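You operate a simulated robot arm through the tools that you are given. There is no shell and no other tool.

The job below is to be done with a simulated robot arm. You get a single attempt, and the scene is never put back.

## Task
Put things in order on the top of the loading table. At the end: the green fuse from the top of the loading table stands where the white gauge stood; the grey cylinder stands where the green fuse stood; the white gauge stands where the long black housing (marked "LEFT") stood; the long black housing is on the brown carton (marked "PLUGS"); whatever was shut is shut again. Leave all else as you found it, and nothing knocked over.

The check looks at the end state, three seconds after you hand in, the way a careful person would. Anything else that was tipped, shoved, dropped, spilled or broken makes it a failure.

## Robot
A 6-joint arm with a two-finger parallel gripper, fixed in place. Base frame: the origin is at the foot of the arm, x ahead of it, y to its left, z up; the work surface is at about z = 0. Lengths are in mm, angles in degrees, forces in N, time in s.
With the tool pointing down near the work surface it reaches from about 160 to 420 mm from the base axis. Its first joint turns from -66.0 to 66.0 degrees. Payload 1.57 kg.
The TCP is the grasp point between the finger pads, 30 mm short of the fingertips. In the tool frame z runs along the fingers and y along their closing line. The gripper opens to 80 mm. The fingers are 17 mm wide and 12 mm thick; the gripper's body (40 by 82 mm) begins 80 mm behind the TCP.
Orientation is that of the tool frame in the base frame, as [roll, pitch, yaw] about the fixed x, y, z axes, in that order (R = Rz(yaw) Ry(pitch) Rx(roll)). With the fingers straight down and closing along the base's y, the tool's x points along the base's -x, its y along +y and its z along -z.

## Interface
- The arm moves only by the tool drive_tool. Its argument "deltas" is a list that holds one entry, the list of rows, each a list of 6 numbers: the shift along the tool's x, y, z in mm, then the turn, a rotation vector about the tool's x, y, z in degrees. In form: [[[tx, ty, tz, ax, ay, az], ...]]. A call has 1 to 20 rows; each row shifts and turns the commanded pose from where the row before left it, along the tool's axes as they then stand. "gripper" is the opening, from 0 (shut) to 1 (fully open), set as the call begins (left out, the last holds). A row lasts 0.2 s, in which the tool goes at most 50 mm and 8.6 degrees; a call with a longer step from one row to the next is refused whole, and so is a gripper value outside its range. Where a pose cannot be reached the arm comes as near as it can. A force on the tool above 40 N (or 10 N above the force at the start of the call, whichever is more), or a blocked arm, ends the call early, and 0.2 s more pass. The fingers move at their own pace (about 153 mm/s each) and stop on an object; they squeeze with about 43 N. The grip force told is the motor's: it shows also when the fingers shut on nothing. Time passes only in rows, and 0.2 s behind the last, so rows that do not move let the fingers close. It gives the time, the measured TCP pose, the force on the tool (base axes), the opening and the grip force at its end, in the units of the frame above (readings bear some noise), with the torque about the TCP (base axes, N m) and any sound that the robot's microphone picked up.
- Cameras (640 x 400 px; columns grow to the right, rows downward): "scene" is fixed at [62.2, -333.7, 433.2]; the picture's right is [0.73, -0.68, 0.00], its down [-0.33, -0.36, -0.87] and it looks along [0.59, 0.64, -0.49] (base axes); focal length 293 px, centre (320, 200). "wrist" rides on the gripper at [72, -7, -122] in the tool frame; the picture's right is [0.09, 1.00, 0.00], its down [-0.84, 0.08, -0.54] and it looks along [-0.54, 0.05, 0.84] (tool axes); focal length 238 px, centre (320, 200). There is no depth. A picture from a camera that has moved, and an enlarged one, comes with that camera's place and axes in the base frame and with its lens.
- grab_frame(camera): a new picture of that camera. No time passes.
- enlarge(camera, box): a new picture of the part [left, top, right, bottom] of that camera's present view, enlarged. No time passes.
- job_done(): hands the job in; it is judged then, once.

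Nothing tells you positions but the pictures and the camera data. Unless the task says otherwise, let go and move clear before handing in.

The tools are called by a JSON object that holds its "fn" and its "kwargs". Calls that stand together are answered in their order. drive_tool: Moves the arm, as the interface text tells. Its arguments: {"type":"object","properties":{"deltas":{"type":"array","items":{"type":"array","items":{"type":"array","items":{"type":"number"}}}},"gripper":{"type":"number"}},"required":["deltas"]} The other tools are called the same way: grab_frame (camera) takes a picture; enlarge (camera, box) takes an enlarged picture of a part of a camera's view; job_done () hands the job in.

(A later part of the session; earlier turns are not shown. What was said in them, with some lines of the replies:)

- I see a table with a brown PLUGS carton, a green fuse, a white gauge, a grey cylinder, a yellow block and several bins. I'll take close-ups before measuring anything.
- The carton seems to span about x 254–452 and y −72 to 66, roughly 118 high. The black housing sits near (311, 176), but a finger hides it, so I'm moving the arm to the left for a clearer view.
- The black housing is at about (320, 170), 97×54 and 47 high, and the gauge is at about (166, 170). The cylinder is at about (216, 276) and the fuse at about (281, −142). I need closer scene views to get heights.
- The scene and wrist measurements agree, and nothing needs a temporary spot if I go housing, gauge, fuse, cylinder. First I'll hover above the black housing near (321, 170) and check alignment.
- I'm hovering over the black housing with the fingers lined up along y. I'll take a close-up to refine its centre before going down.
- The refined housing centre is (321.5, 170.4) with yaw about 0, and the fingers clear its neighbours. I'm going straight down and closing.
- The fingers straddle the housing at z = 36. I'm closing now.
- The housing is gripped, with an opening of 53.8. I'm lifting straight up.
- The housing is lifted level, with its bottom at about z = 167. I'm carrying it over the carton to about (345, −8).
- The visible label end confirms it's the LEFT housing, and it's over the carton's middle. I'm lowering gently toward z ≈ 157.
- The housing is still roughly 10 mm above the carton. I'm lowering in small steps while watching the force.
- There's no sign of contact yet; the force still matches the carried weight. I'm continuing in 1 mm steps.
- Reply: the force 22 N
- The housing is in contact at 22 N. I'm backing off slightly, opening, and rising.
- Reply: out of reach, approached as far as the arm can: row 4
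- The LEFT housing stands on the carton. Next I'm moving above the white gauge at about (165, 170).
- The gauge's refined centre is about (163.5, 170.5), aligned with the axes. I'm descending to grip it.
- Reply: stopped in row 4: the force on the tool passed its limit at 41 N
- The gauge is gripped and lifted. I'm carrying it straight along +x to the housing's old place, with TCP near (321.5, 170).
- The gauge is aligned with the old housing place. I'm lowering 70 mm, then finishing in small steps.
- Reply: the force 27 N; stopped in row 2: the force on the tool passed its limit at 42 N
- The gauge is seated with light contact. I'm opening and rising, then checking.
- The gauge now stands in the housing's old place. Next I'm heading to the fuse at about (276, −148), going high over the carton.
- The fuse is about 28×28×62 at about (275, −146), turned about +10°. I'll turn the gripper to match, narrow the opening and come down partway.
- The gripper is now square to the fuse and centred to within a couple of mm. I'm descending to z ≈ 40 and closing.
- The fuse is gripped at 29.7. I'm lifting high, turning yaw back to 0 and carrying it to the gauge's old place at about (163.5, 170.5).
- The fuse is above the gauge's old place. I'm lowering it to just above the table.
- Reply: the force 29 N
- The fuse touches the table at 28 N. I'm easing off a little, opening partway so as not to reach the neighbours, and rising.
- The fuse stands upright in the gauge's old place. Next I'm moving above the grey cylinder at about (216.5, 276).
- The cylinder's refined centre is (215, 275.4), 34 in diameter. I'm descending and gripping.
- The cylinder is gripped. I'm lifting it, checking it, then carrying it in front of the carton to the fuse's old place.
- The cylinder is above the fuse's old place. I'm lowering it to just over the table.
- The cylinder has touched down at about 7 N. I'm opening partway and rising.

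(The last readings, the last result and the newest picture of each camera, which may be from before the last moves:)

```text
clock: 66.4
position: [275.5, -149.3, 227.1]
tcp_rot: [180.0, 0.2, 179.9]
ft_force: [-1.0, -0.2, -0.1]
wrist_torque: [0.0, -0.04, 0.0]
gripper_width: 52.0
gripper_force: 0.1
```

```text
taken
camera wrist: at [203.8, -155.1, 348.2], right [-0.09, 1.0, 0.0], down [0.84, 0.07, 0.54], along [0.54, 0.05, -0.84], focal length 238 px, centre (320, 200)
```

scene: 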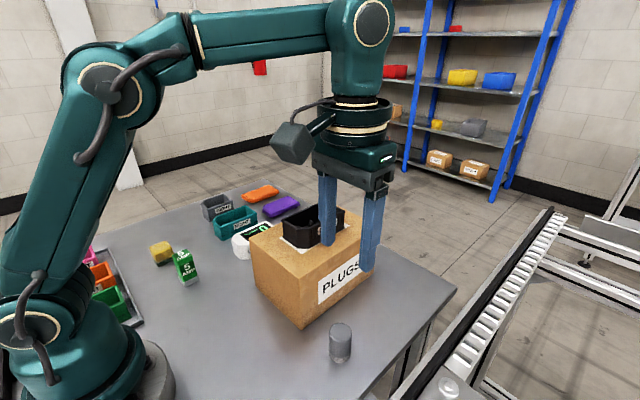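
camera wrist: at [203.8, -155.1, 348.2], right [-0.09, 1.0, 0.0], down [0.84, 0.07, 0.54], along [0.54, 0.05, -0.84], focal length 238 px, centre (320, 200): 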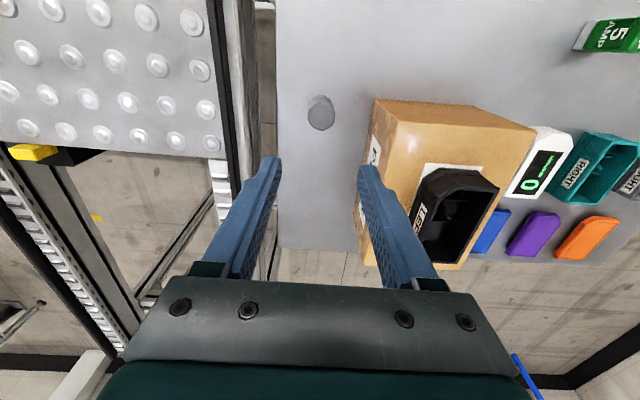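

All four pieces are in place. I'm going back to the start pose at about (227, 33, 250) for a final check.

{"fn": "drive_tool", "kwargs": {"deltas": [[[10, 15, -5, 0, 0, 0], [15, 35, -10, 0, 0, 0], [15, 40, -5, 0, 0, 0], [8, 40, -3, 0, 0, 0], [0, 35, 0, 0, 0, 0], [0, 15, 0, 0, 0, 0], [0, 0, 0, 0, 0, 0]]], "gripper": 1.0}}

{"fn": "grab_frame", "kwargs": {"camera": "scene"}}

{"fn": "grab_frame", "kwargs": {"camera": "wrist"}}

{"fn": "enlarge", "kwargs": {"camera": "scene", "box": [50, 170, 300, 330]}}

{"fn": "enlarge", "kwargs": {"camera": "scene", "box": [230, 190, 390, 370]}}

```text
clock: 68.0
position: [227.5, 32.5, 249.1]
tcp_rot: [180.0, 0.1, 179.8]
ft_force: [-0.3, 1.1, -0.5]
wrist_torque: [-0.07, -0.01, -0.01]
gripper_width: 79.9
gripper_force: 0.0
```

```text
taken
```

scene: 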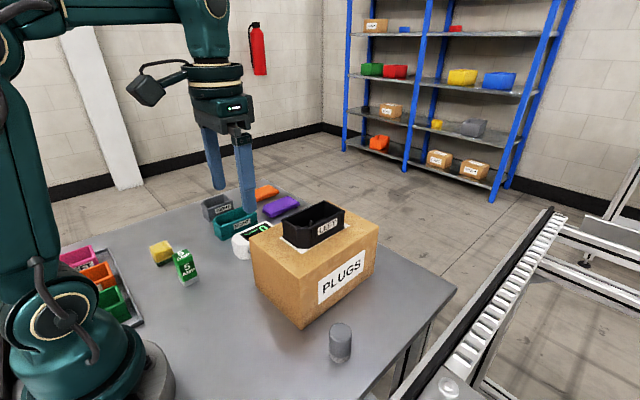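

```text
taken
camera wrist: at [154.5, 26.2, 371.8], right [-0.09, 1.0, 0.0], down [0.84, 0.07, 0.54], along [0.54, 0.05, -0.84], focal length 238 px, centre (320, 200)
```

wrist: 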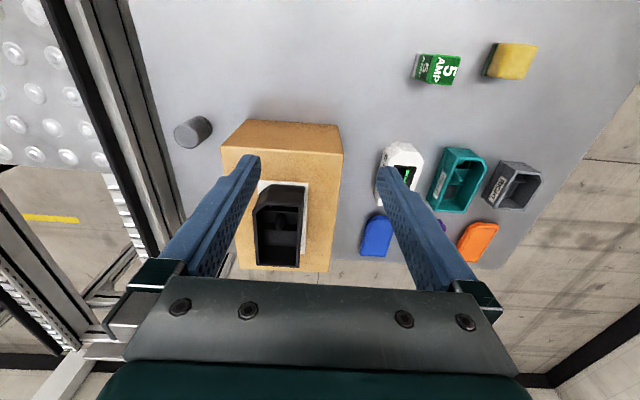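

```text
2.50 times, centred on (175, 250) of scene
camera zoom: at [62.2, -333.7, 433.2], right [0.73, -0.68, 0.0], down [-0.33, -0.36, -0.87], along [0.59, 0.64, -0.49], focal length 733 px, centre (682, 75)
```

zoom: 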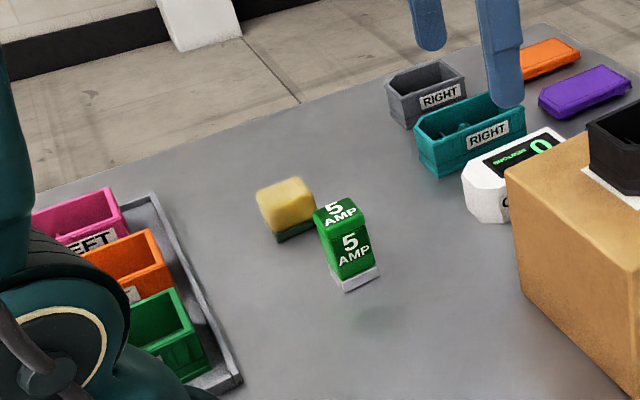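

```text
2.22 times, centred on (310, 280) of scene
camera zoom: at [62.2, -333.7, 433.2], right [0.73, -0.68, 0.0], down [-0.33, -0.36, -0.87], along [0.59, 0.64, -0.49], focal length 651 px, centre (342, 22)
```

zoom: 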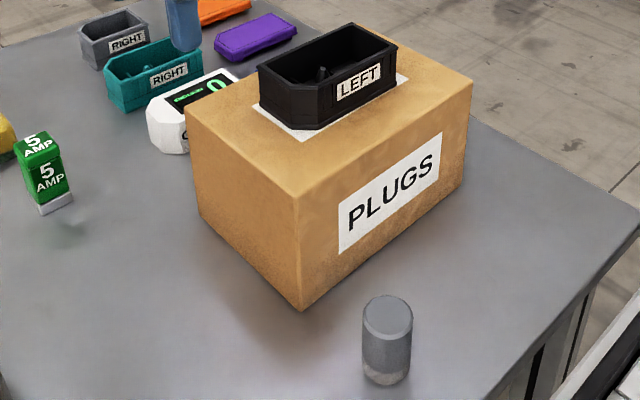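

All four moves check out: the fuse, gauge and cylinder stand upright in their new places and the LEFT housing is on the carton. The carton, sponge, bins and lids look just as they did at the start. Nothing was opened along the way, so there is nothing to shut. I'm handing in.

{"fn": "job_done", "kwargs": {}}

```text
The job is handed in.
```

The job is handed in, and the last pictures showed every piece where you asked for it. I don't have the check's result.

- **Green fuse:** it stands upright where the white gauge stood, within about 3 mm. I turned it about 10° so it sits square to the table.
- **Grey cylinder:** it stands where the green fuse stood.
- **White gauge:** it stands where the long black housing stood, facing the same way as before.
- **Long black housing ("LEFT"):** it sits flat on top of the "PLUGS" carton, near the middle.

I opened nothing, so there was nothing to shut again. The carton, the yellow block, the other housings, the lids and the tray of bins looked unmoved. The gripper is empty and back at its starting position.
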